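You operate a simulated robot arm through the tools that you are given. There is no shell and no other tool.

Carry out the task below with a simulated robot arm. There is one attempt and no reset: what you move stays moved.

Task
Prime the drum pump with 2 strokes over the drip cup, then zero the meter.
Fine: swing the spout over the drip cup and set the dose dial to 20 ml first; spill nothing.

It is judged by the outcome, as a careful person would: the job done as asked, and still so three seconds after it is handed in. It fails if anything else is knocked over, pushed out of place, dropped, spilled or broken.

Robot
A 6-joint arm with a two-finger gripper, fixed in place. Base frame: the origin is at the foot of the arm, x ahead of it, y to its left, z up. Lengths are in mm, angles in degrees, forces in N, time in s.
It reaches about 1298 mm from its shoulder. Its first joint turns from -149.0 to 149.0 degrees. Payload 1.57 kg.
The TCP is the grasp point between the finger pads, 21 mm short of the fingertips. In the tool frame z runs along the fingers and y along their closing line. Largest opening 70 mm; the body of the gripper starts 50 mm behind the TCP.
Orientation is that of the tool frame in the base frame, as a unit quaternion [w, x, y, z]. With the fingers straight down and closing along the base's y, the tool's x points along the base's -x, its y along +y and its z along -z.

Tools
- The arm moves only by the tool apply_moves. Its arguments are lists of equal length, an entry for each row: "linear": the shift along the tool's x, y, z in m, a list of three; "delta_rot": the turn, a rotation vector about the tool's x, y, z in degrees, a list of three; "jaw": the opening in per cent of the stroke, from 0 (shut) to 100 (fully open). In form: {"linear": [[x, y, z], ...], "delta_rot": [[wx, wy, wz], ...], "jaw": [jaw, ...]}. A call has 1 to 20 rows; each row shifts and turns the commanded pose from where the row before left it, along the tool's axes as they then stand. Rows are played at 5 a second. More than 50 mm and 8.6 degrees between two rows, or a gripper value outside its range, and nothing of the call is played. A pose out of reach is approached as far as the arm can. The call stops where the force on the tool passes 40 N (or 10 N more than at its start, if that is more) or the arm is blocked; 0.2 s more then pass. Each finger halts on what it meets, pressing with about 30 N; the grip force reading is that of the motor and also rises with nothing between the fingers. The clock runs only during rows and for 0.2 s after the last one: add rows that do not move to give the fingers time. It gives the time, the measured TCP pose, the force on the tool (base axes), the opening and the grip force at its end, in the units of the frame above (readings bear some noise), with the torque about the TCP (base axes, N m) and any sound that the robot's microphone picked up.
- Cameras (640 x 400 px; columns grow to the right, rows downward): "scene" is fixed at [400.4, -650.9, 1614.5]; the picture's right is [0.97, -0.25, 0.00], its down [-0.09, -0.35, -0.93] and it looks along [0.23, 0.90, -0.36] (base axes); focal length 355 px, centre (320, 200). "wrist" rides on the gripper at [79, 4, -81] in the tool frame; the picture's right is [-0.05, 1.00, 0.00], its down [-0.67, -0.04, -0.74] and it looks along [-0.74, -0.04, 0.67] (tool axes); focal length 256 px, centre (320, 200). There is no depth. A picture from a camera that has moved, and an enlarged one, comes with that camera's place and axes in the base frame and with its lens.
- grab_frame(camera): a new picture of that camera. The clock stands still meanwhile.
- raise_lower(by): slides the trunk up (or, below 0, down) by that many mm; the arm rides with it, the base frame stays. It gives what a move gives, with no picture.
- enlarge(camera, box): a new picture of the part [left, top, right, bottom] of that camera's present view, enlarged. The clock stands still meanwhile.
- sign_off(): hands the job in; it is judged then, once.

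Places have to be worked out from the pictures, the camera data and where the tool is seen. Open the gripper and draw the arm clear of the work before you hand the job in, unless the task says otherwise.

The tools are called after "Call:" by a JSON object that holds its "method" and its "body". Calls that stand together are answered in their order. apply_moves: Moves the arm, as the interface text tells. Its arguments: {"type":"object","properties":{"linear":{"type":"array","items":{"type":"array","items":{"type":"number"}}},"delta_rot":{"type":"array","items":{"type":"array","items":{"type":"number"}}},"jaw":{"type":"array","items":{"type":"number"}}},"required":["linear","delta_rot","jaw"]} The other tools are called the same way: raise_lower (by) slides the trunk up or down; grab_frame (camera) takes a picture; enlarge (camera, box) takes an enlarged picture of a part of a camera's view; sign_off () hands the job in.

At the start:

```text
clock: 0.0
eef_pos: [363.1, 567.0, 1213.6]
tool_rot: [0.0, 0.0, 1.0, 0.0]
force: [-0.5, -0.3, -0.1]
moment: [-0.01, -0.01, 0.02]
width: 70.3
grasp_force: 0.0
trunk travel left (down, up): [-896.0, 74.0]
```

scene: 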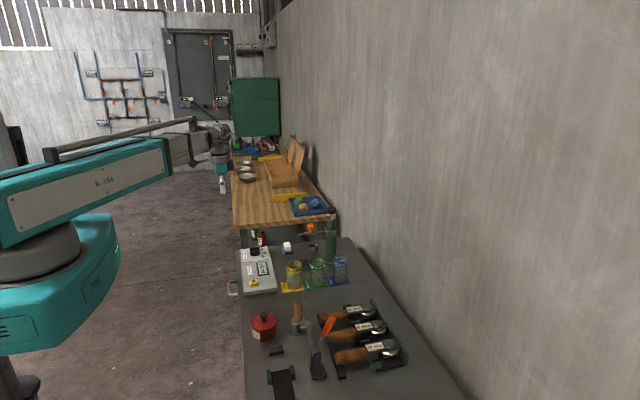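
wrist: 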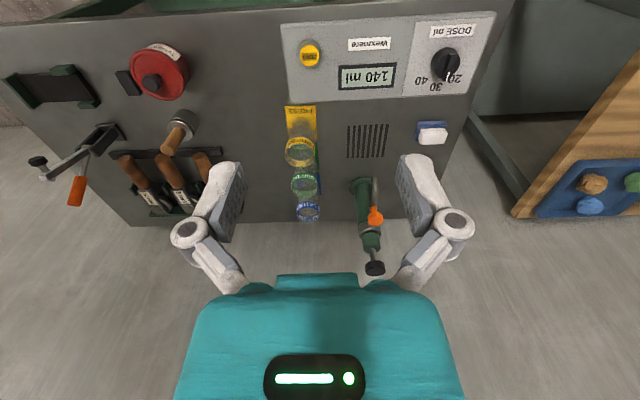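

I start by looking closer at the bench with the pump, the panel and the cups before moving anything.

Call:
{"method": "enlarge", "body": {"camera": "scene", "box": [220, 200, 380, 300]}}

Call:
{"method": "enlarge", "body": {"camera": "scene", "box": [220, 290, 420, 400]}}

Call:
{"method": "enlarge", "body": {"camera": "wrist", "box": [260, 0, 520, 160]}}

Call:
{"method": "enlarge", "body": {"camera": "wrist", "box": [260, 90, 500, 290]}}

Call:
{"method": "enlarge", "body": {"camera": "wrist", "box": [0, 20, 260, 240]}}

```text
4.00 times, centred on (300, 250) of scene
camera zoom: at [400.4, -650.9, 1614.5], right [0.97, -0.25, 0.0], down [-0.09, -0.35, -0.93], along [0.23, 0.9, -0.36], focal length 1421 px, centre (400, 0)
```

zoom: 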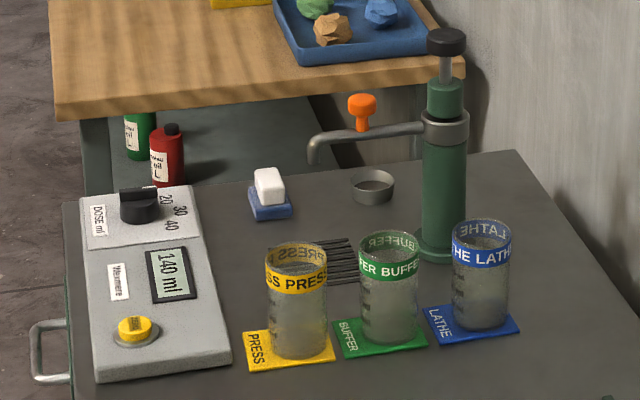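

```text
3.20 times, centred on (320, 345) of scene
camera zoom: at [400.4, -650.9, 1614.5], right [0.97, -0.25, 0.0], down [-0.09, -0.35, -0.93], along [0.23, 0.9, -0.36], focal length 1136 px, centre (320, -264)
```

zoom: 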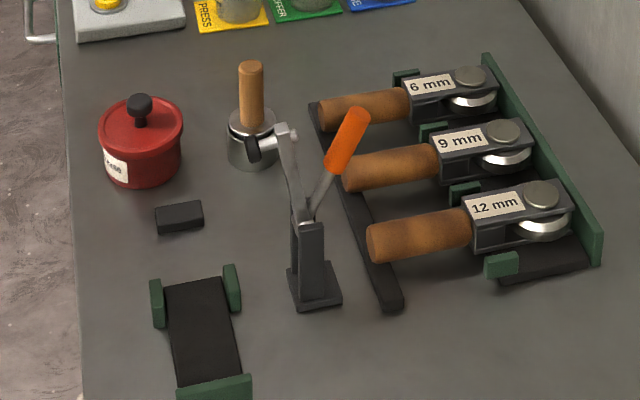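

```text
2.46 times, centred on (390, 80) of wrist
camera zoom: at [285.3, 570.6, 1294.6], right [0.05, 1.0, 0.0], down [0.67, -0.04, 0.74], along [0.74, -0.04, -0.67], focal length 630 px, centre (148, 495)
```

zoom: 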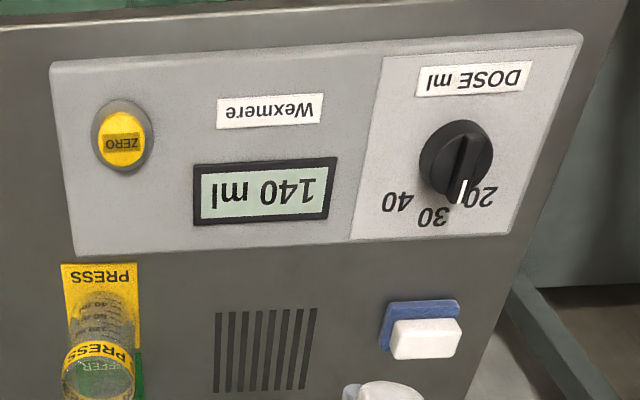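

```text
2.00 times, centred on (380, 190) of wrist
camera zoom: at [285.3, 570.6, 1294.6], right [0.05, 1.0, 0.0], down [0.67, -0.04, 0.74], along [0.74, -0.04, -0.67], focal length 512 px, centre (200, 220)
```

zoom: 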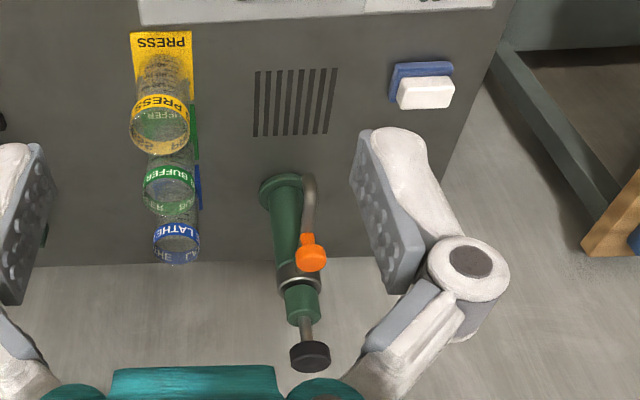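

```text
1.82 times, centred on (130, 130) of wrist
camera zoom: at [285.3, 570.6, 1294.6], right [0.05, 1.0, 0.0], down [0.67, -0.04, 0.74], along [0.74, -0.04, -0.67], focal length 465 px, centre (666, 327)
```

zoom: 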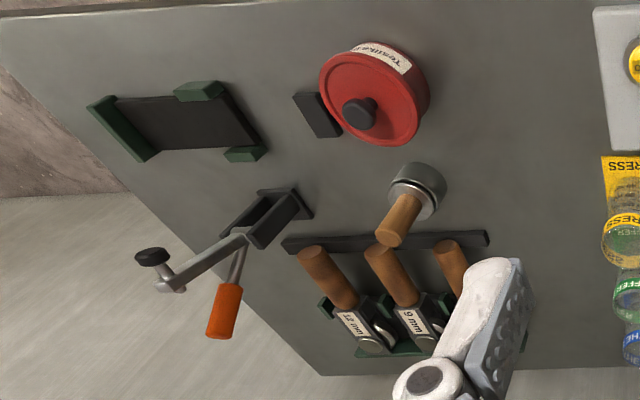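

The pump column looks to be near (781, 658), with its black plunger knob at about z 1040. The spout points toward -x, with its tip near (640, 659, 922), and the drip cup is near (737, 801). The dial is near (464, 776, 835) and the ZERO button near (441, 546, 824). I'll move the wrist camera above the dial, well clear of everything, to look closely.

Call:
{"method": "apply_moves", "body": {"linear": [[0.0079, 0.0261, 0.0243], [0.0079, 0.0261, 0.0243], [0.0079, 0.0261, 0.0243], [0.0079, 0.0261, 0.0243], [0.0079, 0.0261, 0.0243], [0.0079, 0.0261, 0.0243], [0.0079, 0.0261, 0.0243], [0.0079, 0.0261, 0.0243]], "delta_rot": [[0, 0, 0], [0, 0, 0], [0, 0, 0], [0, 0, 0], [0, 0, 0], [0, 0, 0], [0, 0, 0], [0, 0, 0]], "jaw": [100, 100, 100, 100, 100, 100, 100, 100]}}

Call:
{"method": "grab_frame", "body": {"camera": "wrist"}}

Call:
{"method": "grab_frame", "body": {"camera": "scene"}}

```text
clock: 1.8
eef_pos: [300.8, 777.2, 1213.7]
tool_rot: [0.001, 0.001, 1.0, 0.0]
force: [0.0, -0.4, -0.3]
moment: [-0.01, 0.02, 0.0]
width: 69.8
grasp_force: 0.0
out of reach, approached as far as the arm can: row 1, 2, 3, 4, 5, 6, 7, 8
trunk travel left (down, up): [-896.0, 74.0]
```

```text
taken
camera wrist: at [221.9, 780.6, 1294.3], right [0.05, 1.0, 0.0], down [0.67, -0.04, 0.74], along [0.74, -0.04, -0.67], focal length 256 px, centre (320, 200)
```

wrist: 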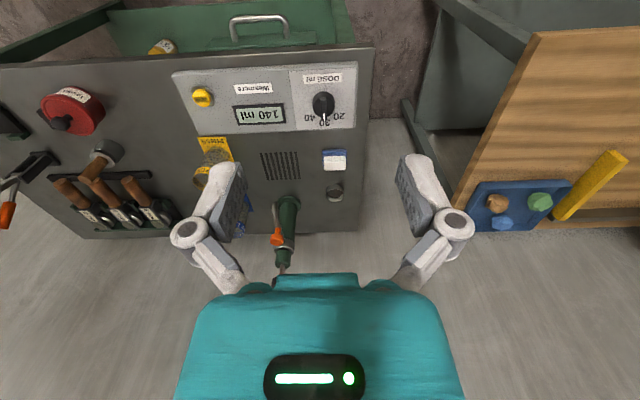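

```text
taken
```

scene: 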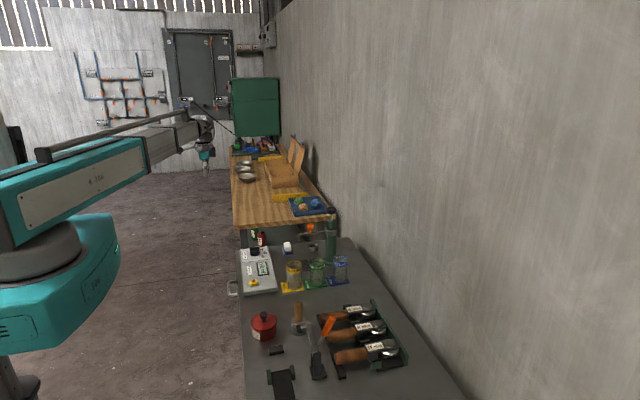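

The arm didn't go lower, because z stayed at 1213.7. I'll lower it by the trunk instead: 190 mm keeps the fingertips near z 1000, and nothing stands below the gripper at (301, 777).

Call:
{"method": "raise_lower", "body": {"by": -190}}

Call:
{"method": "grab_frame", "body": {"camera": "wrist"}}

Call:
{"method": "grab_frame", "body": {"camera": "scene"}}

```text
clock: 3.9
eef_pos: [301.9, 776.1, 1026.0]
tool_rot: [0.001, 0.0, 1.0, -0.001]
force: [-1.3, 0.3, 0.9]
moment: [0.03, 0.01, -0.01]
width: 69.8
grasp_force: 0.0
trunk travel left (down, up): [-706.0, 264.0]
```

```text
taken
camera wrist: at [222.0, 779.6, 1104.7], right [0.05, 1.0, 0.0], down [0.67, -0.04, 0.74], along [0.74, -0.04, -0.67], focal length 256 px, centre (320, 200)
```

wrist: 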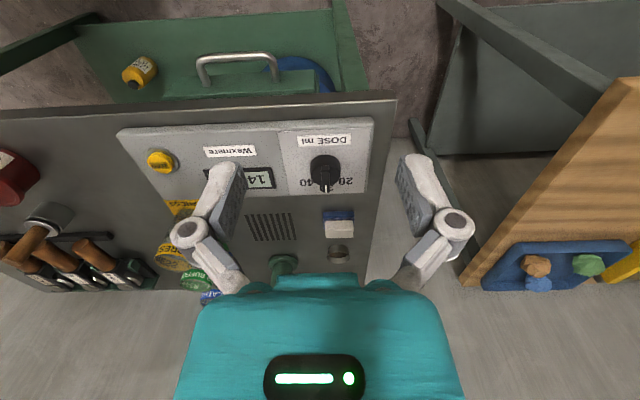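

```text
taken
```

scene: 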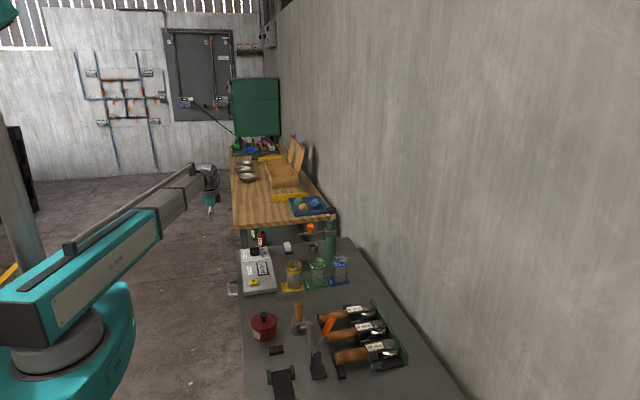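

Lowering by the trunk worked. Now I'll enlarge the dial and console from here.

Call:
{"method": "enlarge", "body": {"camera": "wrist", "box": [270, 110, 390, 210]}}

Call:
{"method": "enlarge", "body": {"camera": "scene", "box": [290, 200, 350, 265]}}

Call:
{"method": "enlarge", "body": {"camera": "scene", "box": [225, 235, 295, 300]}}

```text
4.00 times, centred on (330, 160) of wrist
camera zoom: at [222.0, 779.6, 1104.7], right [0.05, 1.0, 0.0], down [0.67, -0.04, 0.74], along [0.74, -0.04, -0.67], focal length 1024 px, centre (280, 360)
```

zoom: 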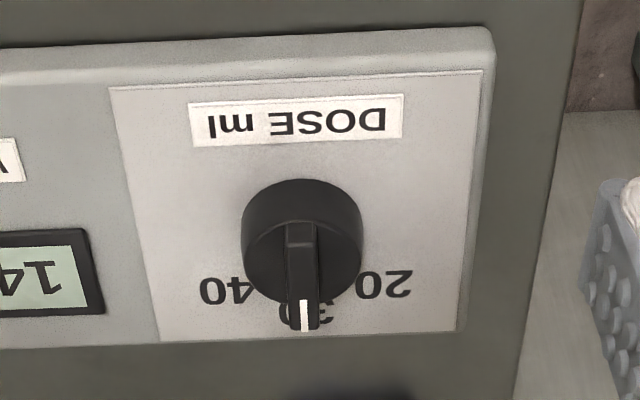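

```text
6.15 times, centred on (320, 232) of scene
camera zoom: at [400.4, -650.9, 1614.5], right [0.97, -0.25, 0.0], down [-0.09, -0.35, -0.93], along [0.23, 0.9, -0.36], focal length 2186 px, centre (320, 0)
```

zoom: 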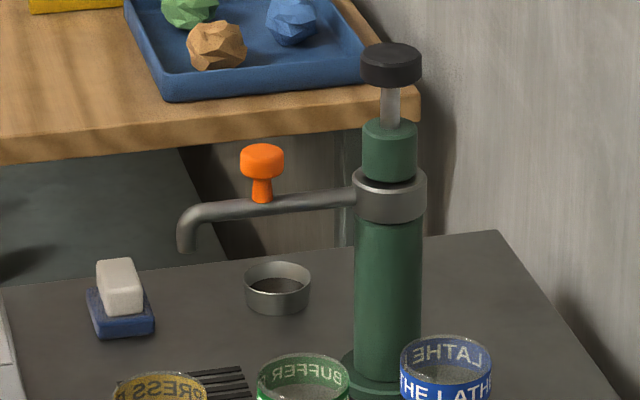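

```text
6.15 times, centred on (260, 268) of scene
camera zoom: at [400.4, -650.9, 1614.5], right [0.97, -0.25, 0.0], down [-0.09, -0.35, -0.93], along [0.23, 0.9, -0.36], focal length 2186 px, centre (689, -215)
```

zoom: 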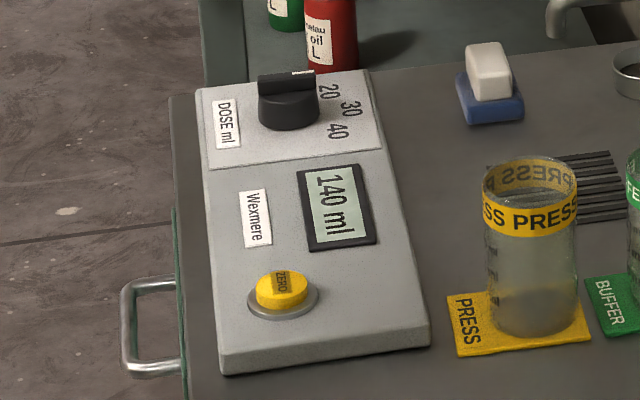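

The dial pointer is aimed at 30, along +x. 20 lies on the +y side about 45–48° away, and 40 on the -y side. I estimate the knob centre at about (470, 775), with its top at z 848. I'll move over it at the current height to refine this.

Call:
{"method": "apply_moves", "body": {"linear": [[-0.034, 0, 0], [-0.034, 0, 0], [-0.034, 0, 0], [-0.034, 0, 0], [-0.034, 0, 0]], "delta_rot": [[0, 0, 0], [0, 0, 0], [0, 0, 0], [0, 0, 0], [0, 0, 0]], "jaw": [100, 100, 100, 100, 100]}}

Call:
{"method": "grab_frame", "body": {"camera": "wrist"}}

Call:
{"method": "grab_frame", "body": {"camera": "scene"}}

```text
clock: 5.1
eef_pos: [470.6, 776.9, 1024.7]
tool_rot: [0.0, 0.0, 1.0, 0.0]
force: [0.4, -0.1, 0.1]
moment: [0.01, -0.01, 0.02]
width: 70.3
grasp_force: 0.1
trunk travel left (down, up): [-706.0, 264.0]
```

```text
taken
camera wrist: at [392.9, 780.1, 1104.5], right [0.05, 1.0, 0.0], down [0.67, -0.04, 0.74], along [0.74, -0.04, -0.67], focal length 256 px, centre (320, 200)
```

wrist: 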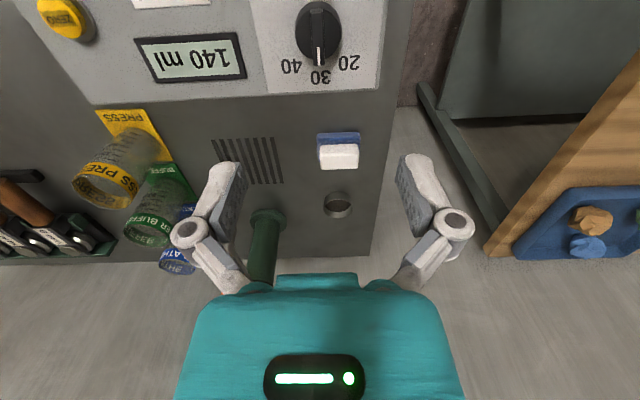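

```text
taken
```

scene: 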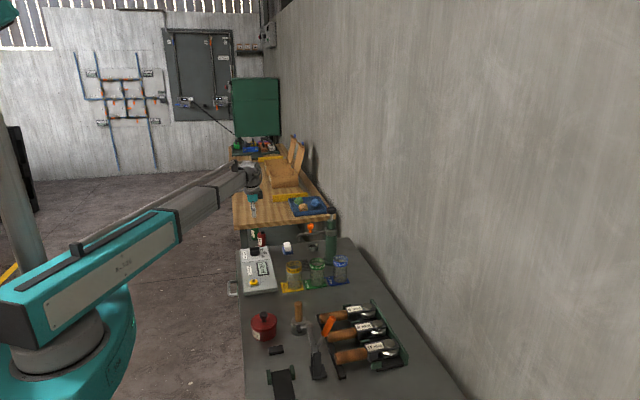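

The dial is now just beneath the gripper, at the top of the wrist picture. I'll enlarge that area for exact positions.

Call:
{"method": "enlarge", "body": {"camera": "wrist", "box": [240, 0, 400, 100]}}

Call:
{"method": "enlarge", "body": {"camera": "wrist", "box": [230, 110, 390, 270]}}

```text
4.00 times, centred on (320, 50) of wrist
camera zoom: at [392.9, 780.1, 1104.5], right [0.05, 1.0, 0.0], down [0.67, -0.04, 0.74], along [0.74, -0.04, -0.67], focal length 1024 px, centre (320, 800)
```

zoom: 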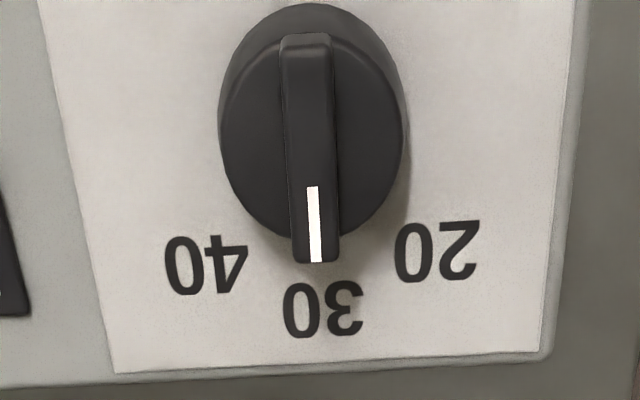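

```text
2.50 times, centred on (310, 190) of wrist
camera zoom: at [392.9, 780.1, 1104.5], right [0.05, 1.0, 0.0], down [0.67, -0.04, 0.74], along [0.74, -0.04, -0.67], focal length 640 px, centre (345, 225)
```

zoom: 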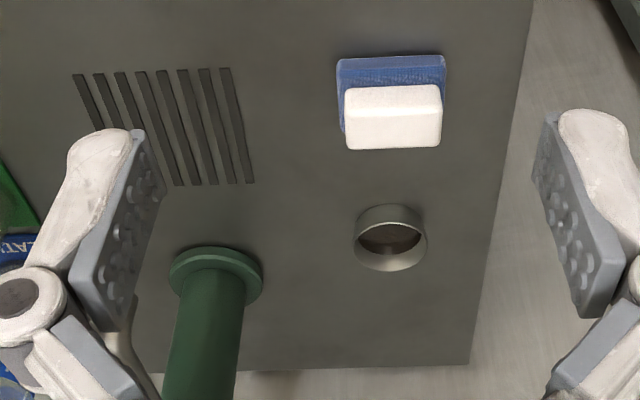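

The panel lies at z≈820, and the knob's grip bar runs along x, about 12 mm wide, with its top at z≈853. The knob axis is near (467, 775) and the labels are spaced about 48°. I'll centre on it and test whether the arm can descend itself.

Call:
{"method": "apply_moves", "body": {"linear": [[0.0015, -0.001, 0.025], [0.0015, -0.001, 0.025], [0, 0, 0.025], [0, 0, 0.025]], "delta_rot": [[0, 0, 0], [0, 0, 0], [0, 0, 0], [0, 0, 0]], "jaw": [100, 100, 100, 100]}}

Call:
{"method": "grab_frame", "body": {"camera": "wrist"}}

```text
clock: 6.1
eef_pos: [471.9, 775.9, 1024.9]
tool_rot: [-0.001, 0.0, 1.0, 0.0]
force: [1.1, 0.7, 0.3]
moment: [0.0, -0.04, 0.02]
width: 70.1
grasp_force: 0.1
out of reach, approached as far as the arm can: row 1, 2, 3, 4
trunk travel left (down, up): [-706.0, 264.0]
```

```text
taken
camera wrist: at [392.4, 779.9, 1104.6], right [0.05, 1.0, 0.0], down [0.67, -0.04, 0.74], along [0.74, -0.04, -0.67], focal length 256 px, centre (320, 200)
```

wrist: 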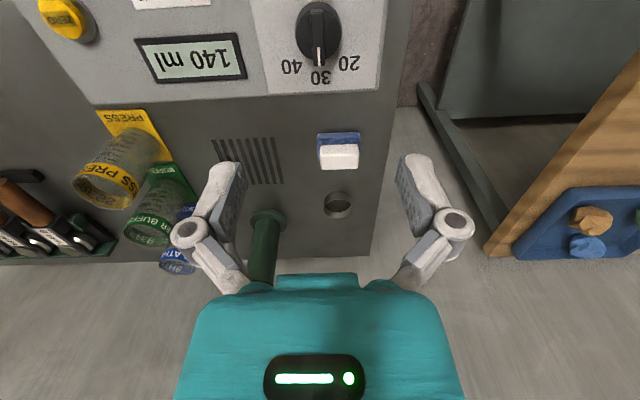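

The arm's own downward travel is exhausted at this trunk height. I'll raise the arm 200 mm first and then drop the trunk, so the arm itself has room for fine downward moves.

Call:
{"method": "apply_moves", "body": {"linear": [[0, 0, -0.04], [0, 0, -0.04], [0, 0, -0.04], [0, 0, -0.04], [0, 0, -0.04]], "delta_rot": [[0, 0, 0], [0, 0, 0], [0, 0, 0], [0, 0, 0], [0, 0, 0]], "jaw": [100, 100, 100, 100, 100]}}

```text
clock: 7.3
eef_pos: [472.1, 776.0, 1025.3]
tool_rot: [0.0, 0.0, 1.0, 0.0]
force: [-1.1, 0.3, 0.1]
moment: [0.0, -0.02, -0.01]
width: 70.2
grasp_force: 0.2
out of reach, approached as far as the arm can: row 1, 2, 3, 4, 5
trunk travel left (down, up): [-706.0, 264.0]
```

The arm moves only in the horizontal plane, so all height must come from the trunk. I'll centre over the knob axis (about 4.5 mm back in x, 1 mm in y), then lower the trunk 110 mm, leaving the tips about 40 mm above the knob.

Call:
{"method": "apply_moves", "body": {"linear": [[0.0045, -0.001, 0], [0, 0, 0]], "delta_rot": [[0, 0, 0], [0, 0, 0]], "jaw": [100, 100]}}

Call:
{"method": "raise_lower", "body": {"by": -110}}

Call:
{"method": "grab_frame", "body": {"camera": "wrist"}}

Call:
{"method": "enlarge", "body": {"camera": "scene", "box": [200, 170, 360, 300]}}

```text
clock: 7.9
eef_pos: [465.0, 775.8, 1024.6]
tool_rot: [0.0, 0.0, 1.0, 0.0]
force: [0.4, -0.1, 0.2]
moment: [0.01, -0.04, -0.01]
width: 69.8
grasp_force: 0.0
trunk travel left (down, up): [-706.0, 264.0]
```

```text
clock: 9.3
eef_pos: [465.8, 774.9, 915.1]
tool_rot: [0.0, 0.0, 1.0, 0.0]
force: [0.2, 0.2, 0.4]
moment: [-0.04, -0.03, -0.02]
width: 70.0
grasp_force: 0.0
trunk travel left (down, up): [-596.0, 374.0]
```

```text
taken
camera wrist: at [387.3, 779.0, 994.7], right [0.05, 1.0, 0.0], down [0.67, -0.04, 0.74], along [0.74, -0.04, -0.67], focal length 256 px, centre (320, 200)
```

wrist: 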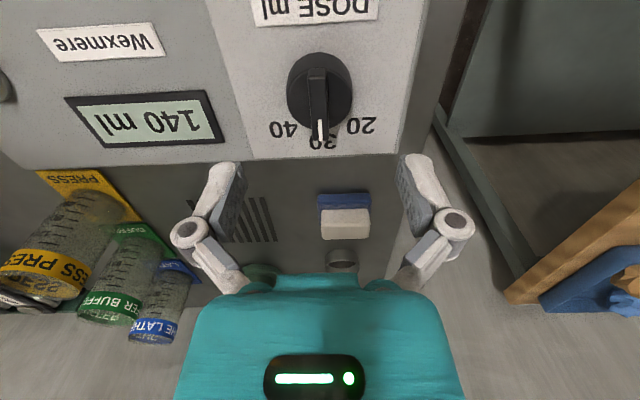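

```text
3.08 times, centred on (280, 235) of scene
camera zoom: at [400.4, -650.9, 1614.5], right [0.97, -0.25, 0.0], down [-0.09, -0.35, -0.93], along [0.23, 0.9, -0.36], focal length 1093 px, centre (443, 92)
```

zoom: 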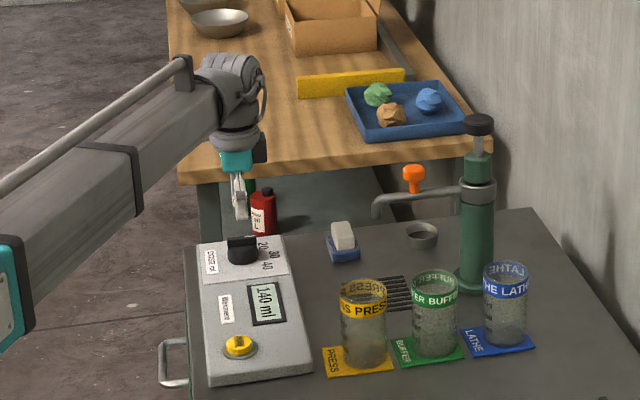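

The camera pose puts the TCP at about (466.3, 775, 915). I'll enlarge the dial to verify the alignment before the last descent.

Call:
{"method": "enlarge", "body": {"camera": "wrist", "box": [240, 40, 400, 160]}}

Call:
{"method": "enlarge", "body": {"camera": "scene", "box": [240, 205, 300, 265]}}

```text
3.33 times, centred on (320, 100) of wrist
camera zoom: at [387.3, 779.0, 994.7], right [0.05, 1.0, 0.0], down [0.67, -0.04, 0.74], along [0.74, -0.04, -0.67], focal length 853 px, centre (320, 533)
```

zoom: 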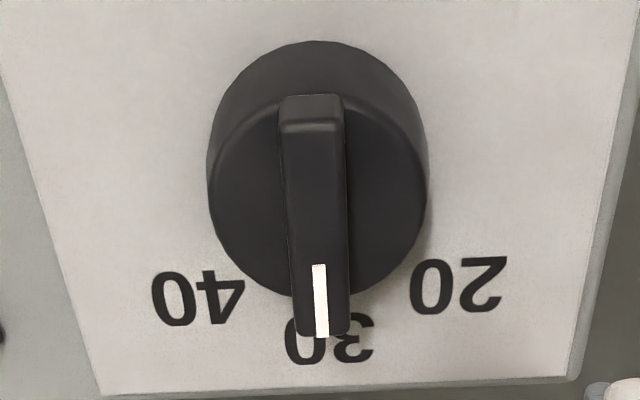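

```text
6.67 times, centred on (270, 235) of scene
camera zoom: at [400.4, -650.9, 1614.5], right [0.97, -0.25, 0.0], down [-0.09, -0.35, -0.93], along [0.23, 0.9, -0.36], focal length 2368 px, centre (653, -33)
```

zoom: 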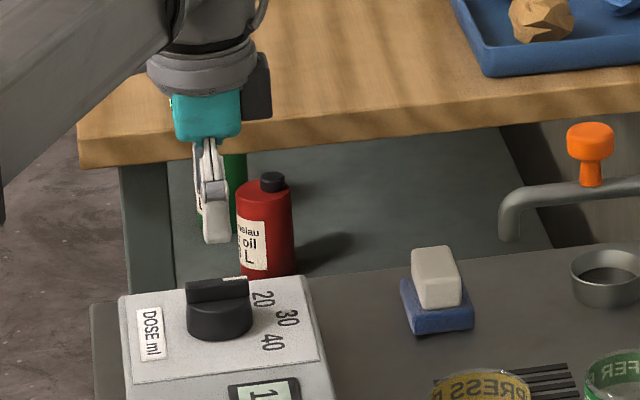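

Refined: the knob axis is at about (465.3, 774.7), the bar top at z≈854 and the body top at z≈838. That puts the labels at ±45°. I'll nudge by 1 mm and lower 50 mm so the tips straddle the bar without touching the knob body.

Call:
{"method": "apply_moves", "body": {"linear": [[0.0008, -0.0003, 0], [0, 0, 0]], "delta_rot": [[0, 0, 0], [0, 0, 0]], "jaw": [100, 100]}}

Call:
{"method": "raise_lower", "body": {"by": -50}}

Call:
{"method": "grab_frame", "body": {"camera": "wrist"}}

Call:
{"method": "enlarge", "body": {"camera": "scene", "box": [240, 205, 300, 265]}}

```text
clock: 9.9
eef_pos: [464.3, 774.0, 915.6]
tool_rot: [0.0, -0.001, 1.0, 0.0]
force: [-0.2, -0.9, 0.5]
moment: [0.0, 0.0, -0.03]
width: 70.2
grasp_force: 0.1
trunk travel left (down, up): [-596.0, 374.0]
```

```text
clock: 10.8
eef_pos: [464.5, 774.7, 864.0]
tool_rot: [0.0, 0.0, 1.0, 0.0]
force: [-0.5, -0.6, -0.1]
moment: [-0.03, -0.04, 0.0]
width: 70.1
grasp_force: 0.1
trunk travel left (down, up): [-546.0, 424.0]
```

```text
taken
camera wrist: at [386.2, 778.7, 944.7], right [0.05, 1.0, 0.0], down [0.67, -0.04, 0.74], along [0.74, -0.04, -0.67], focal length 256 px, centre (320, 200)
```

wrist: 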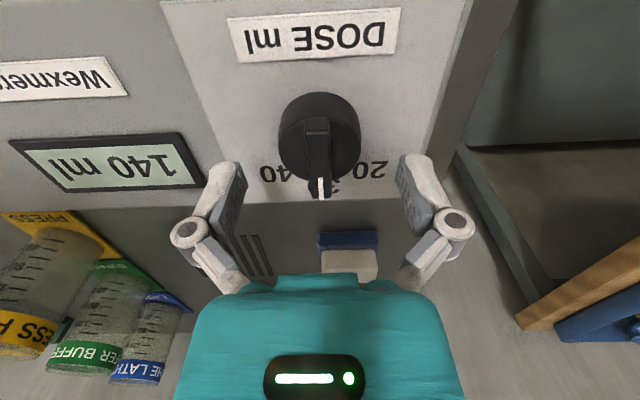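

```text
6.67 times, centred on (270, 235) of scene
camera zoom: at [400.4, -650.9, 1614.5], right [0.97, -0.25, 0.0], down [-0.09, -0.35, -0.93], along [0.23, 0.9, -0.36], focal length 2368 px, centre (653, -33)
```

zoom: 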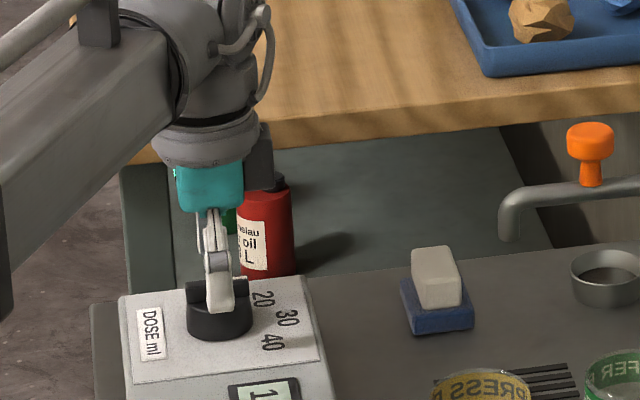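

The fingers straddle the bar. I'll close them on it and give them time.

Call:
{"method": "apply_moves", "body": {"linear": [[0, 0, 0], [0, 0, 0], [0, 0, 0], [0, 0, 0], [0, 0, 0], [0, 0, 0]], "delta_rot": [[0, 0, 0], [0, 0, 0], [0, 0, 0], [0, 0, 0], [0, 0, 0], [0, 0, 0]], "jaw": [60, 30, 10, 5, 5, 5]}}

Call:
{"method": "grab_frame", "body": {"camera": "wrist"}}

```text
clock: 12.2
eef_pos: [464.9, 775.1, 864.7]
tool_rot: [0.0, 0.0, 1.0, 0.0]
force: [0.3, -1.0, 3.7]
moment: [0.01, 0.06, -0.01]
width: 11.1
grasp_force: 32.0
trunk travel left (down, up): [-546.0, 424.0]
```

```text
taken
camera wrist: at [386.1, 778.5, 944.9], right [0.05, 1.0, 0.0], down [0.67, -0.04, 0.74], along [0.74, -0.04, -0.67], focal length 256 px, centre (320, 200)
```

wrist: 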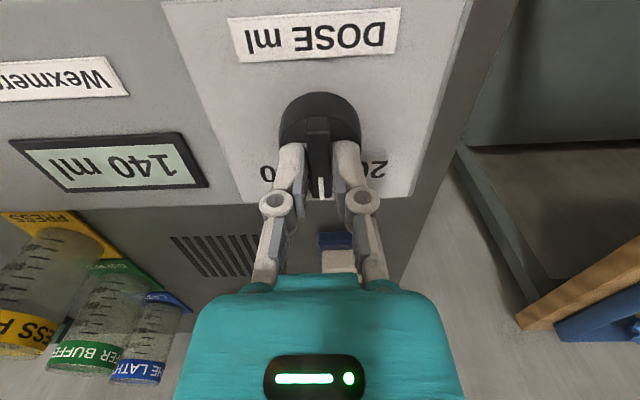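

The bar is gripped at 11 mm wide with 32 N. I'll turn it 45° toward 20 (counter-clockwise seen from above, which is negative about tool z).

Call:
{"method": "apply_moves", "body": {"linear": [[0, 0, 0], [0, 0, 0], [0, 0, 0], [0, 0, 0], [0, 0, 0], [0, 0, 0], [0, 0, 0], [0, 0, 0], [0, 0, 0], [0, 0, 0]], "delta_rot": [[0, 0, -5], [0, 0, -5], [0, 0, -5], [0, 0, -5], [0, 0, -5], [0, 0, -5], [0, 0, -5], [0, 0, -5], [0, 0, -5], [0, 0, 0]], "jaw": [5, 5, 5, 5, 5, 5, 5, 5, 5, 5]}}

Call:
{"method": "grab_frame", "body": {"camera": "wrist"}}

Call:
{"method": "enlarge", "body": {"camera": "scene", "box": [240, 205, 300, 265]}}

```text
clock: 14.4
eef_pos: [464.6, 774.4, 865.4]
tool_rot: [0.0, -0.384, 0.923, 0.0]
force: [2.4, -1.8, 3.6]
moment: [-0.23, 0.12, 0.0]
width: 11.2
grasp_force: 32.0
trunk travel left (down, up): [-546.0, 424.0]
```

```text
taken
camera wrist: at [406.4, 721.0, 944.9], right [-0.67, 0.74, 0.0], down [0.5, 0.45, 0.74], along [0.55, 0.5, -0.67], focal length 256 px, centre (320, 200)
```

wrist: 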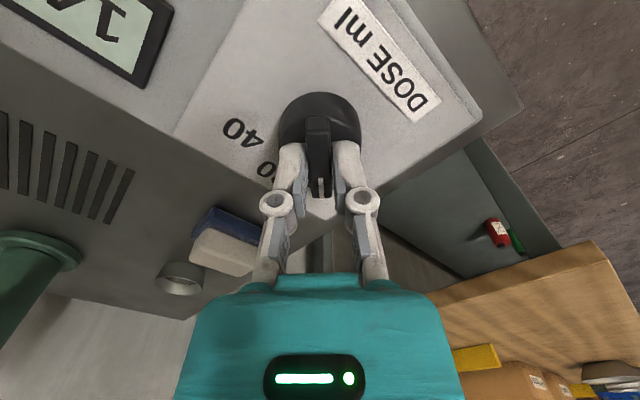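

```text
6.67 times, centred on (270, 235) of scene
camera zoom: at [400.4, -650.9, 1614.5], right [0.97, -0.25, 0.0], down [-0.09, -0.35, -0.93], along [0.23, 0.9, -0.36], focal length 2368 px, centre (653, -33)
```

zoom: 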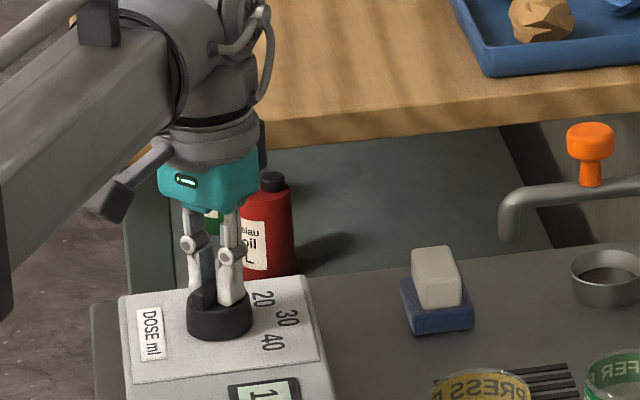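

The bar followed the jaws and now points at the hidden 20 label. I'll open the fingers and lift straight up to check the setting.

Call:
{"method": "apply_moves", "body": {"linear": [[0, 0, 0], [0, 0, 0], [0, 0, 0], [0, 0, 0], [0, 0, 0]], "delta_rot": [[0, 0, 0], [0, 0, 0], [0, 0, 0], [0, 0, 0], [0, 0, 0]], "jaw": [30, 60, 100, 100, 100]}}

Call:
{"method": "raise_lower", "body": {"by": 100}}

Call:
{"method": "grab_frame", "body": {"camera": "wrist"}}

Call:
{"method": "enlarge", "body": {"camera": "scene", "box": [240, 205, 300, 265]}}

```text
clock: 15.6
eef_pos: [464.2, 775.9, 863.9]
tool_rot: [0.0, -0.382, 0.924, 0.0]
force: [-0.2, 0.7, 0.5]
moment: [-0.02, 0.06, 0.03]
width: 70.0
grasp_force: 0.1
trunk travel left (down, up): [-546.0, 424.0]
```

```text
clock: 16.9
eef_pos: [464.5, 775.4, 965.6]
tool_rot: [0.0, -0.383, 0.924, 0.0]
force: [-0.2, -0.3, -0.2]
moment: [0.01, 0.0, -0.01]
width: 70.2
grasp_force: 0.1
trunk travel left (down, up): [-646.0, 324.0]
```

```text
taken
camera wrist: at [406.2, 721.6, 1044.5], right [-0.67, 0.74, 0.0], down [0.5, 0.45, 0.74], along [0.55, 0.5, -0.67], focal length 256 px, centre (320, 200)
```

wrist: 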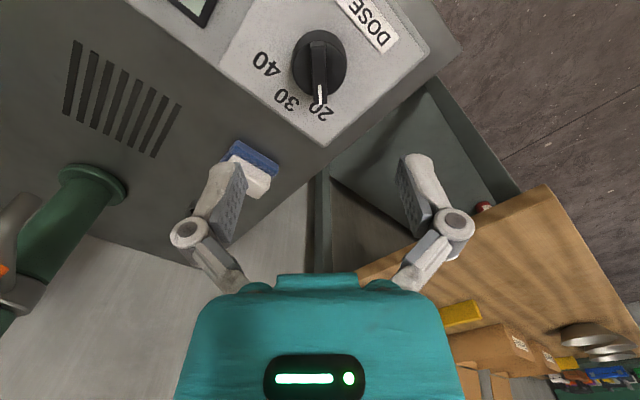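

```text
6.67 times, centred on (270, 235) of scene
camera zoom: at [400.4, -650.9, 1614.5], right [0.97, -0.25, 0.0], down [-0.09, -0.35, -0.93], along [0.23, 0.9, -0.36], focal length 2368 px, centre (653, -33)
```

zoom: 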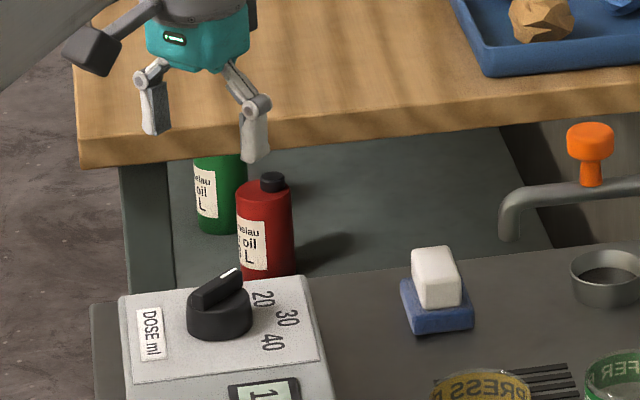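

Call:
{"method": "enlarge", "body": {"camera": "wrist", "box": [240, 10, 400, 130]}}

```text
3.33 times, centred on (320, 70) of wrist
camera zoom: at [406.2, 721.6, 1044.5], right [-0.67, 0.74, 0.0], down [0.5, 0.45, 0.74], along [0.55, 0.5, -0.67], focal length 853 px, centre (320, 633)
```

zoom: 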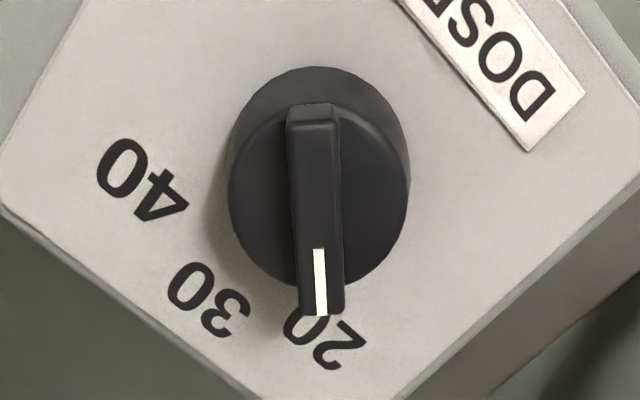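

The pointer now sits on 20 just as it sat on 30 before. Next is the spout: by triangulation the pump axis is ≈ (785, 661), the orange knob on the spout ≈ (696, 661, 981), the spout tip radius ≈ 141 mm and the cup centre ≈ (739, 795). I'll raise up, turn the tool back and move to view it closely.

Call:
{"method": "raise_lower", "body": {"by": 140}}

Call:
{"method": "apply_moves", "body": {"linear": [[0, 0, 0], [0, 0, 0], [0, 0, 0], [0, 0, 0], [0, 0, 0], [0, 0, 0], [-0.034, -0.0285, 0], [-0.034, -0.0285, 0], [-0.034, -0.0285, 0], [-0.034, -0.0285, 0], [0, 0, 0]], "delta_rot": [[0, 0, 7.5], [0, 0, 7.5], [0, 0, 7.5], [0, 0, 7.5], [0, 0, 7.5], [0, 0, 7.5], [0, 0, 0], [0, 0, 0], [0, 0, 0], [0, 0, 0], [0, 0, 0]], "jaw": [100, 100, 100, 100, 100, 100, 100, 100, 100, 100, 100]}}

Call:
{"method": "grab_frame", "body": {"camera": "wrist"}}

Call:
{"method": "grab_frame", "body": {"camera": "scene"}}

```text
clock: 18.6
eef_pos: [463.6, 776.1, 1105.4]
tool_rot: [0.0, -0.383, 0.924, 0.0]
force: [-0.2, 0.6, 1.4]
moment: [-0.01, -0.01, -0.01]
width: 69.7
grasp_force: 0.0
trunk travel left (down, up): [-786.0, 184.0]
```

```text
clock: 21.0
eef_pos: [599.6, 661.0, 1104.7]
tool_rot: [0.0, 0.0, 1.0, 0.001]
force: [0.8, -0.1, 0.1]
moment: [0.02, 0.0, 0.0]
width: 69.9
grasp_force: 0.1
trunk travel left (down, up): [-786.0, 184.0]
```

```text
taken
camera wrist: at [521.2, 663.1, 1184.7], right [0.05, 1.0, 0.0], down [0.67, -0.04, 0.74], along [0.74, -0.04, -0.67], focal length 256 px, centre (320, 200)
```

wrist: 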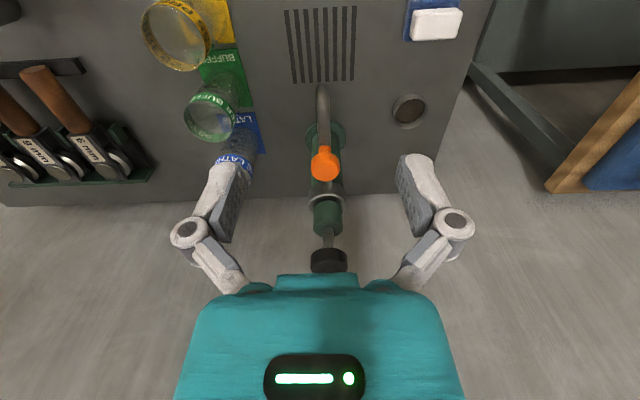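

```text
taken
```

scene: 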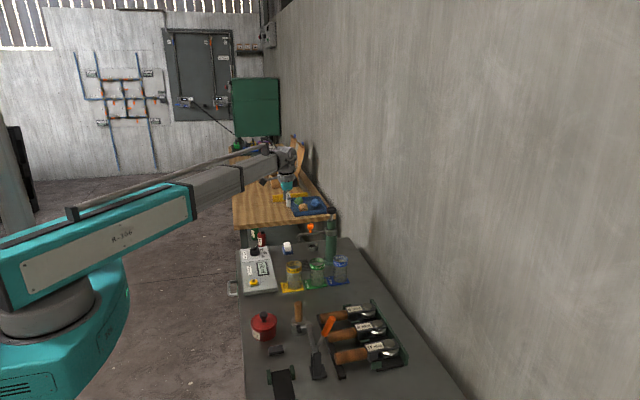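

I can now see the spout, the orange knob and the cup. I'll enlarge for accurate positions.

Call:
{"method": "enlarge", "body": {"camera": "wrist", "box": [270, 70, 450, 190]}}

Call:
{"method": "enlarge", "body": {"camera": "wrist", "box": [280, 150, 380, 280]}}

```text
3.33 times, centred on (360, 130) of wrist
camera zoom: at [521.2, 663.1, 1184.7], right [0.05, 1.0, 0.0], down [0.67, -0.04, 0.74], along [0.74, -0.04, -0.67], focal length 853 px, centre (187, 433)
```

zoom: 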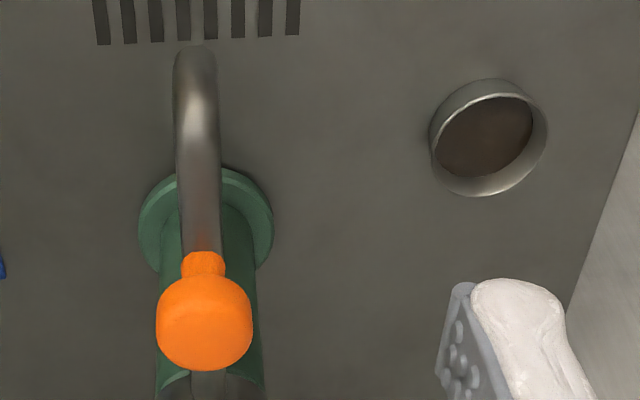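

```text
3.08 times, centred on (330, 215) of wrist
camera zoom: at [521.2, 663.1, 1184.7], right [0.05, 1.0, 0.0], down [0.67, -0.04, 0.74], along [0.74, -0.04, -0.67], focal length 788 px, centre (289, 154)
```

zoom: 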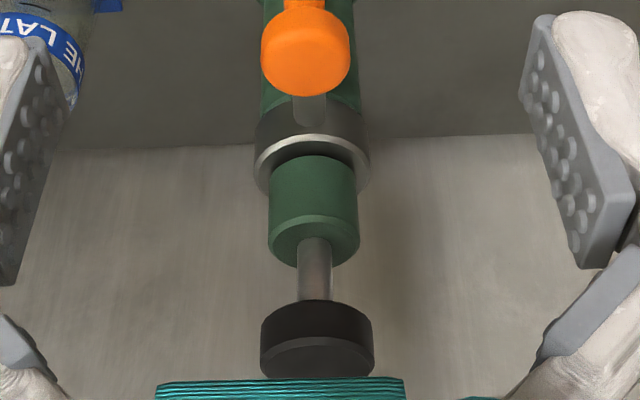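

Consistent results: the pump axis is ≈ (785.5, 659.7), the orange cap ≈ (696, 659.7) with its body around z 968–993, and the cup ≈ (737, 795). The spout must therefore swing about 70° toward +y. I'll move over the orange knob at this height, then lower most of the way.

Call:
{"method": "apply_moves", "body": {"linear": [[-0.032, 0, 0], [-0.032, 0, 0], [-0.032, 0, 0], [0, 0, 0]], "delta_rot": [[0, 0, 0], [0, 0, 0], [0, 0, 0], [0, 0, 0]], "jaw": [100, 100, 100, 100]}}

Call:
{"method": "raise_lower", "body": {"by": -70}}

Call:
{"method": "grab_frame", "body": {"camera": "wrist"}}

Call:
{"method": "enlarge", "body": {"camera": "scene", "box": [270, 160, 370, 260]}}

```text
clock: 22.0
eef_pos: [696.6, 661.5, 1103.8]
tool_rot: [0.0, 0.0, 1.0, 0.0]
force: [-0.1, 0.2, 0.4]
moment: [-0.02, -0.02, -0.02]
width: 70.1
grasp_force: 0.0
trunk travel left (down, up): [-786.0, 184.0]
```

```text
clock: 23.1
eef_pos: [696.7, 661.1, 1034.6]
tool_rot: [0.0, 0.001, 1.0, 0.0]
force: [0.4, 0.3, -0.4]
moment: [0.02, 0.01, 0.04]
width: 70.0
grasp_force: 0.1
trunk travel left (down, up): [-716.0, 254.0]
```

```text
taken
camera wrist: at [617.5, 665.0, 1114.7], right [0.05, 1.0, 0.0], down [0.67, -0.04, 0.74], along [0.74, -0.04, -0.67], focal length 256 px, centre (320, 200)
```

wrist: 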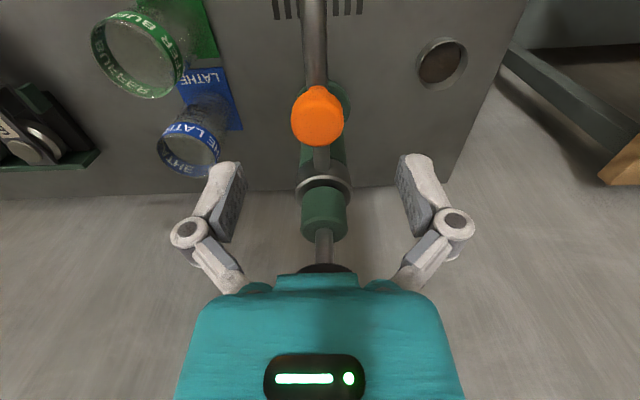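

```text
4.00 times, centred on (320, 210) of scene
camera zoom: at [400.4, -650.9, 1614.5], right [0.97, -0.25, 0.0], down [-0.09, -0.35, -0.93], along [0.23, 0.9, -0.36], focal length 1421 px, centre (320, 160)
```

zoom: 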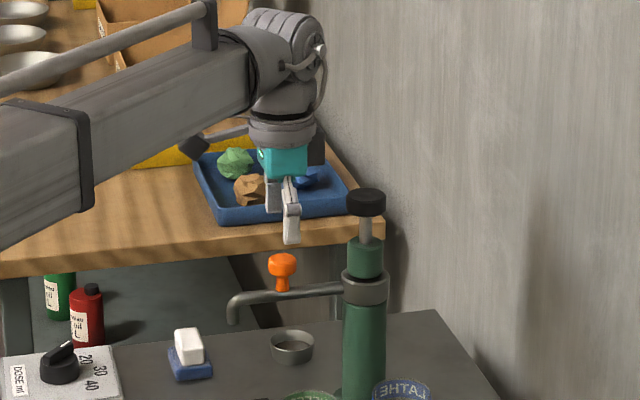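

The knob is about 1.7 mm toward -y and 1.5 mm toward -x of the grip centre. I'll correct that, then lower 52 mm so the pads flank the orange cap with the tips staying about 10 mm above the tube.

Call:
{"method": "apply_moves", "body": {"linear": [[0.0015, -0.0017, 0], [0, 0, 0]], "delta_rot": [[0, 0, 0], [0, 0, 0]], "jaw": [100, 100]}}

Call:
{"method": "raise_lower", "body": {"by": -50}}

Call:
{"method": "grab_frame", "body": {"camera": "wrist"}}

Call:
{"method": "enlarge", "body": {"camera": "scene", "box": [290, 200, 350, 260]}}

```text
clock: 23.7
eef_pos: [695.3, 660.7, 1034.7]
tool_rot: [0.0, 0.0, 1.0, 0.0]
force: [0.0, -0.1, -0.5]
moment: [-0.01, -0.01, -0.02]
width: 70.1
grasp_force: 0.2
trunk travel left (down, up): [-716.0, 254.0]
```

```text
clock: 24.6
eef_pos: [693.9, 660.3, 984.9]
tool_rot: [0.001, 0.0, 1.0, 0.0]
force: [0.7, -0.3, 0.1]
moment: [-0.01, 0.01, 0.0]
width: 69.8
grasp_force: 0.0
trunk travel left (down, up): [-666.0, 304.0]
```

```text
taken
camera wrist: at [615.9, 663.4, 1064.7], right [0.05, 1.0, 0.0], down [0.67, -0.04, 0.74], along [0.74, -0.04, -0.67], focal length 256 px, centre (320, 200)
```

wrist: 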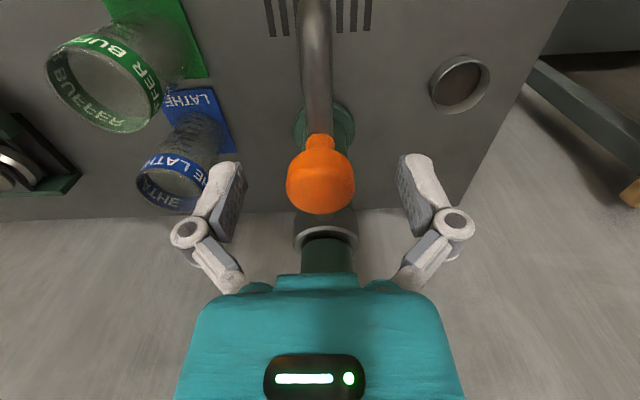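

```text
6.67 times, centred on (320, 230) of scene
camera zoom: at [400.4, -650.9, 1614.5], right [0.97, -0.25, 0.0], down [-0.09, -0.35, -0.93], along [0.23, 0.9, -0.36], focal length 2368 px, centre (320, 0)
```

zoom: 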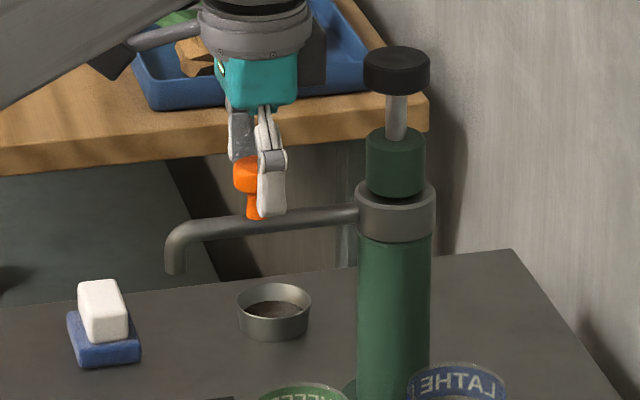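

The fingers flank the cap and are well centred (estimated cap centre 694, 659.5 against TCP 694.5, 659.7). I'll close on the cap.

Call:
{"method": "apply_moves", "body": {"linear": [[0, 0, 0], [0, 0, 0], [0, 0, 0], [0, 0, 0], [0, 0, 0]], "delta_rot": [[0, 0, 0], [0, 0, 0], [0, 0, 0], [0, 0, 0], [0, 0, 0]], "jaw": [75, 50, 35, 25, 25]}}

Call:
{"method": "grab_frame", "body": {"camera": "wrist"}}

```text
clock: 25.8
eef_pos: [694.7, 660.0, 984.9]
tool_rot: [0.0, -0.001, 1.0, -0.001]
force: [0.7, 0.7, 2.4]
moment: [0.04, 0.03, -0.01]
width: 28.5
grasp_force: 32.3
trunk travel left (down, up): [-666.0, 304.0]
```

```text
taken
camera wrist: at [616.0, 663.5, 1064.7], right [0.05, 1.0, 0.0], down [0.67, -0.04, 0.74], along [0.74, -0.04, -0.67], focal length 256 px, centre (320, 200)
```

wrist: 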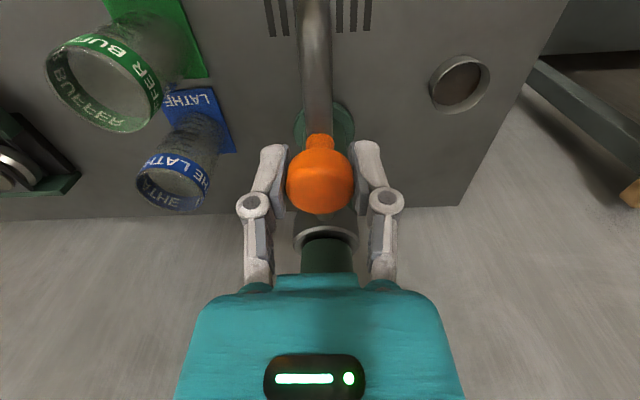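

The cap is held at 28.5 mm. I'll start the swing with three 5° steps along the arc around the pump axis (radius 91 mm) toward +y and check the forces.

Call:
{"method": "apply_moves", "body": {"linear": [[-0.000346, 0.007931, 0], [-0.000346, 0.007931, 0], [-0.000346, 0.007931, 0]], "delta_rot": [[0, 0, 5], [0, 0, 5], [0, 0, 5]], "jaw": [25, 25, 25]}}

Call:
{"method": "grab_frame", "body": {"camera": "wrist"}}

Call:
{"method": "enlarge", "body": {"camera": "scene", "box": [290, 200, 350, 260]}}

```text
clock: 26.6
eef_pos: [697.3, 683.8, 984.5]
tool_rot: [0.0, 0.132, 0.991, -0.001]
force: [-0.4, -2.2, 0.5]
moment: [-0.13, 0.01, -0.23]
width: 28.8
grasp_force: 31.9
trunk travel left (down, up): [-666.0, 304.0]
```

```text
taken
camera wrist: at [622.8, 707.5, 1064.6], right [0.31, 0.95, 0.0], down [0.63, -0.21, 0.74], along [0.71, -0.23, -0.67], focal length 256 px, centre (320, 200)
```

wrist: 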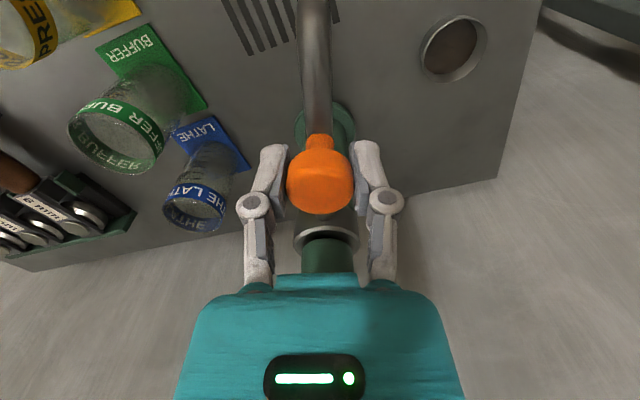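

```text
6.67 times, centred on (320, 230) of scene
camera zoom: at [400.4, -650.9, 1614.5], right [0.97, -0.25, 0.0], down [-0.09, -0.35, -0.93], along [0.23, 0.9, -0.36], focal length 2368 px, centre (320, 0)
```

zoom: 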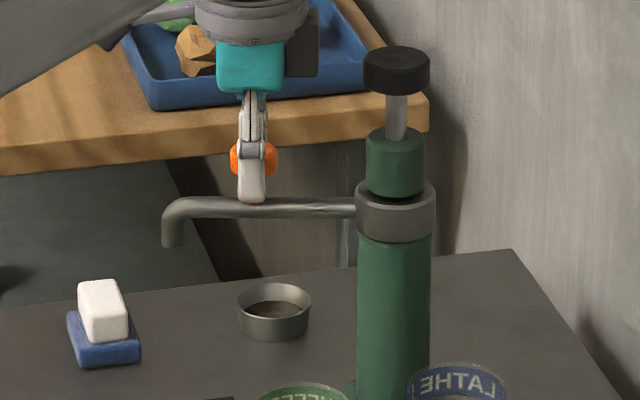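

The spout swings freely with small forces (2 N). I'll continue for the remaining 55°.

Call:
{"method": "apply_moves", "body": {"linear": [[-0.000346, 0.007931, 0], [-0.000346, 0.007931, 0], [-0.000346, 0.007931, 0], [-0.000346, 0.007931, 0], [-0.000346, 0.007931, 0], [-0.000346, 0.007931, 0], [-0.000346, 0.007931, 0], [-0.000346, 0.007931, 0], [-0.000346, 0.007931, 0], [-0.000346, 0.007931, 0], [-0.000346, 0.007931, 0], [0, 0, 0]], "delta_rot": [[0, 0, 5], [0, 0, 5], [0, 0, 5], [0, 0, 5], [0, 0, 5], [0, 0, 5], [0, 0, 5], [0, 0, 5], [0, 0, 5], [0, 0, 5], [0, 0, 5], [0, 0, 0]], "jaw": [25, 25, 25, 25, 25, 25, 25, 25, 25, 25, 25, 25]}}

Call:
{"method": "grab_frame", "body": {"camera": "wrist"}}

Call:
{"method": "enlarge", "body": {"camera": "scene", "box": [290, 200, 350, 260]}}

```text
clock: 29.2
eef_pos: [754.0, 744.5, 983.5]
tool_rot: [0.0, 0.574, 0.819, -0.001]
force: [-3.0, -7.3, -2.9]
moment: [-0.14, 0.04, 0.05]
width: 28.9
grasp_force: 31.3
trunk travel left (down, up): [-666.0, 304.0]
```

```text
taken
camera wrist: at [731.7, 820.8, 1064.6], right [0.96, 0.29, 0.0], down [0.19, -0.64, 0.75], along [0.22, -0.71, -0.67], focal length 256 px, centre (320, 200)
```

wrist: 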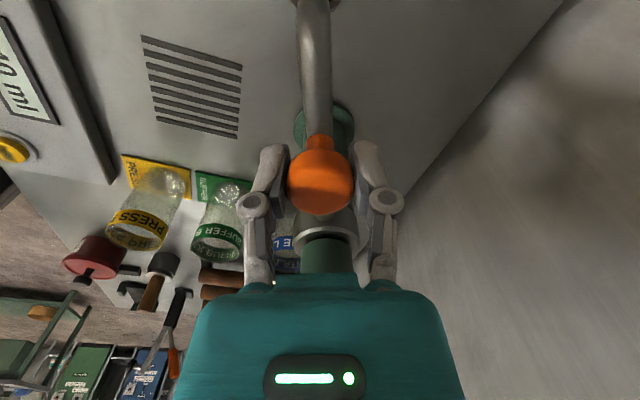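

```text
6.67 times, centred on (320, 230) of scene
camera zoom: at [400.4, -650.9, 1614.5], right [0.97, -0.25, 0.0], down [-0.09, -0.35, -0.93], along [0.23, 0.9, -0.36], focal length 2368 px, centre (320, 0)
```

zoom: 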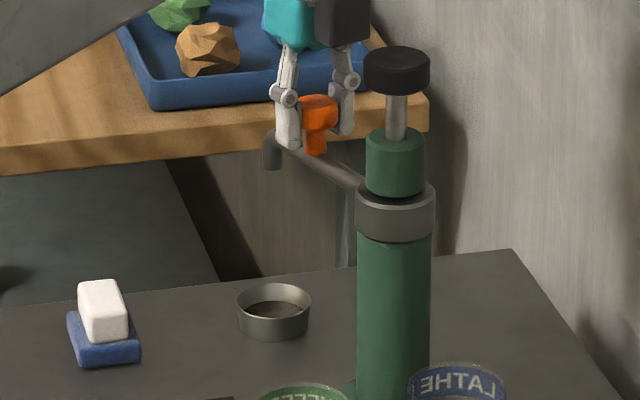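

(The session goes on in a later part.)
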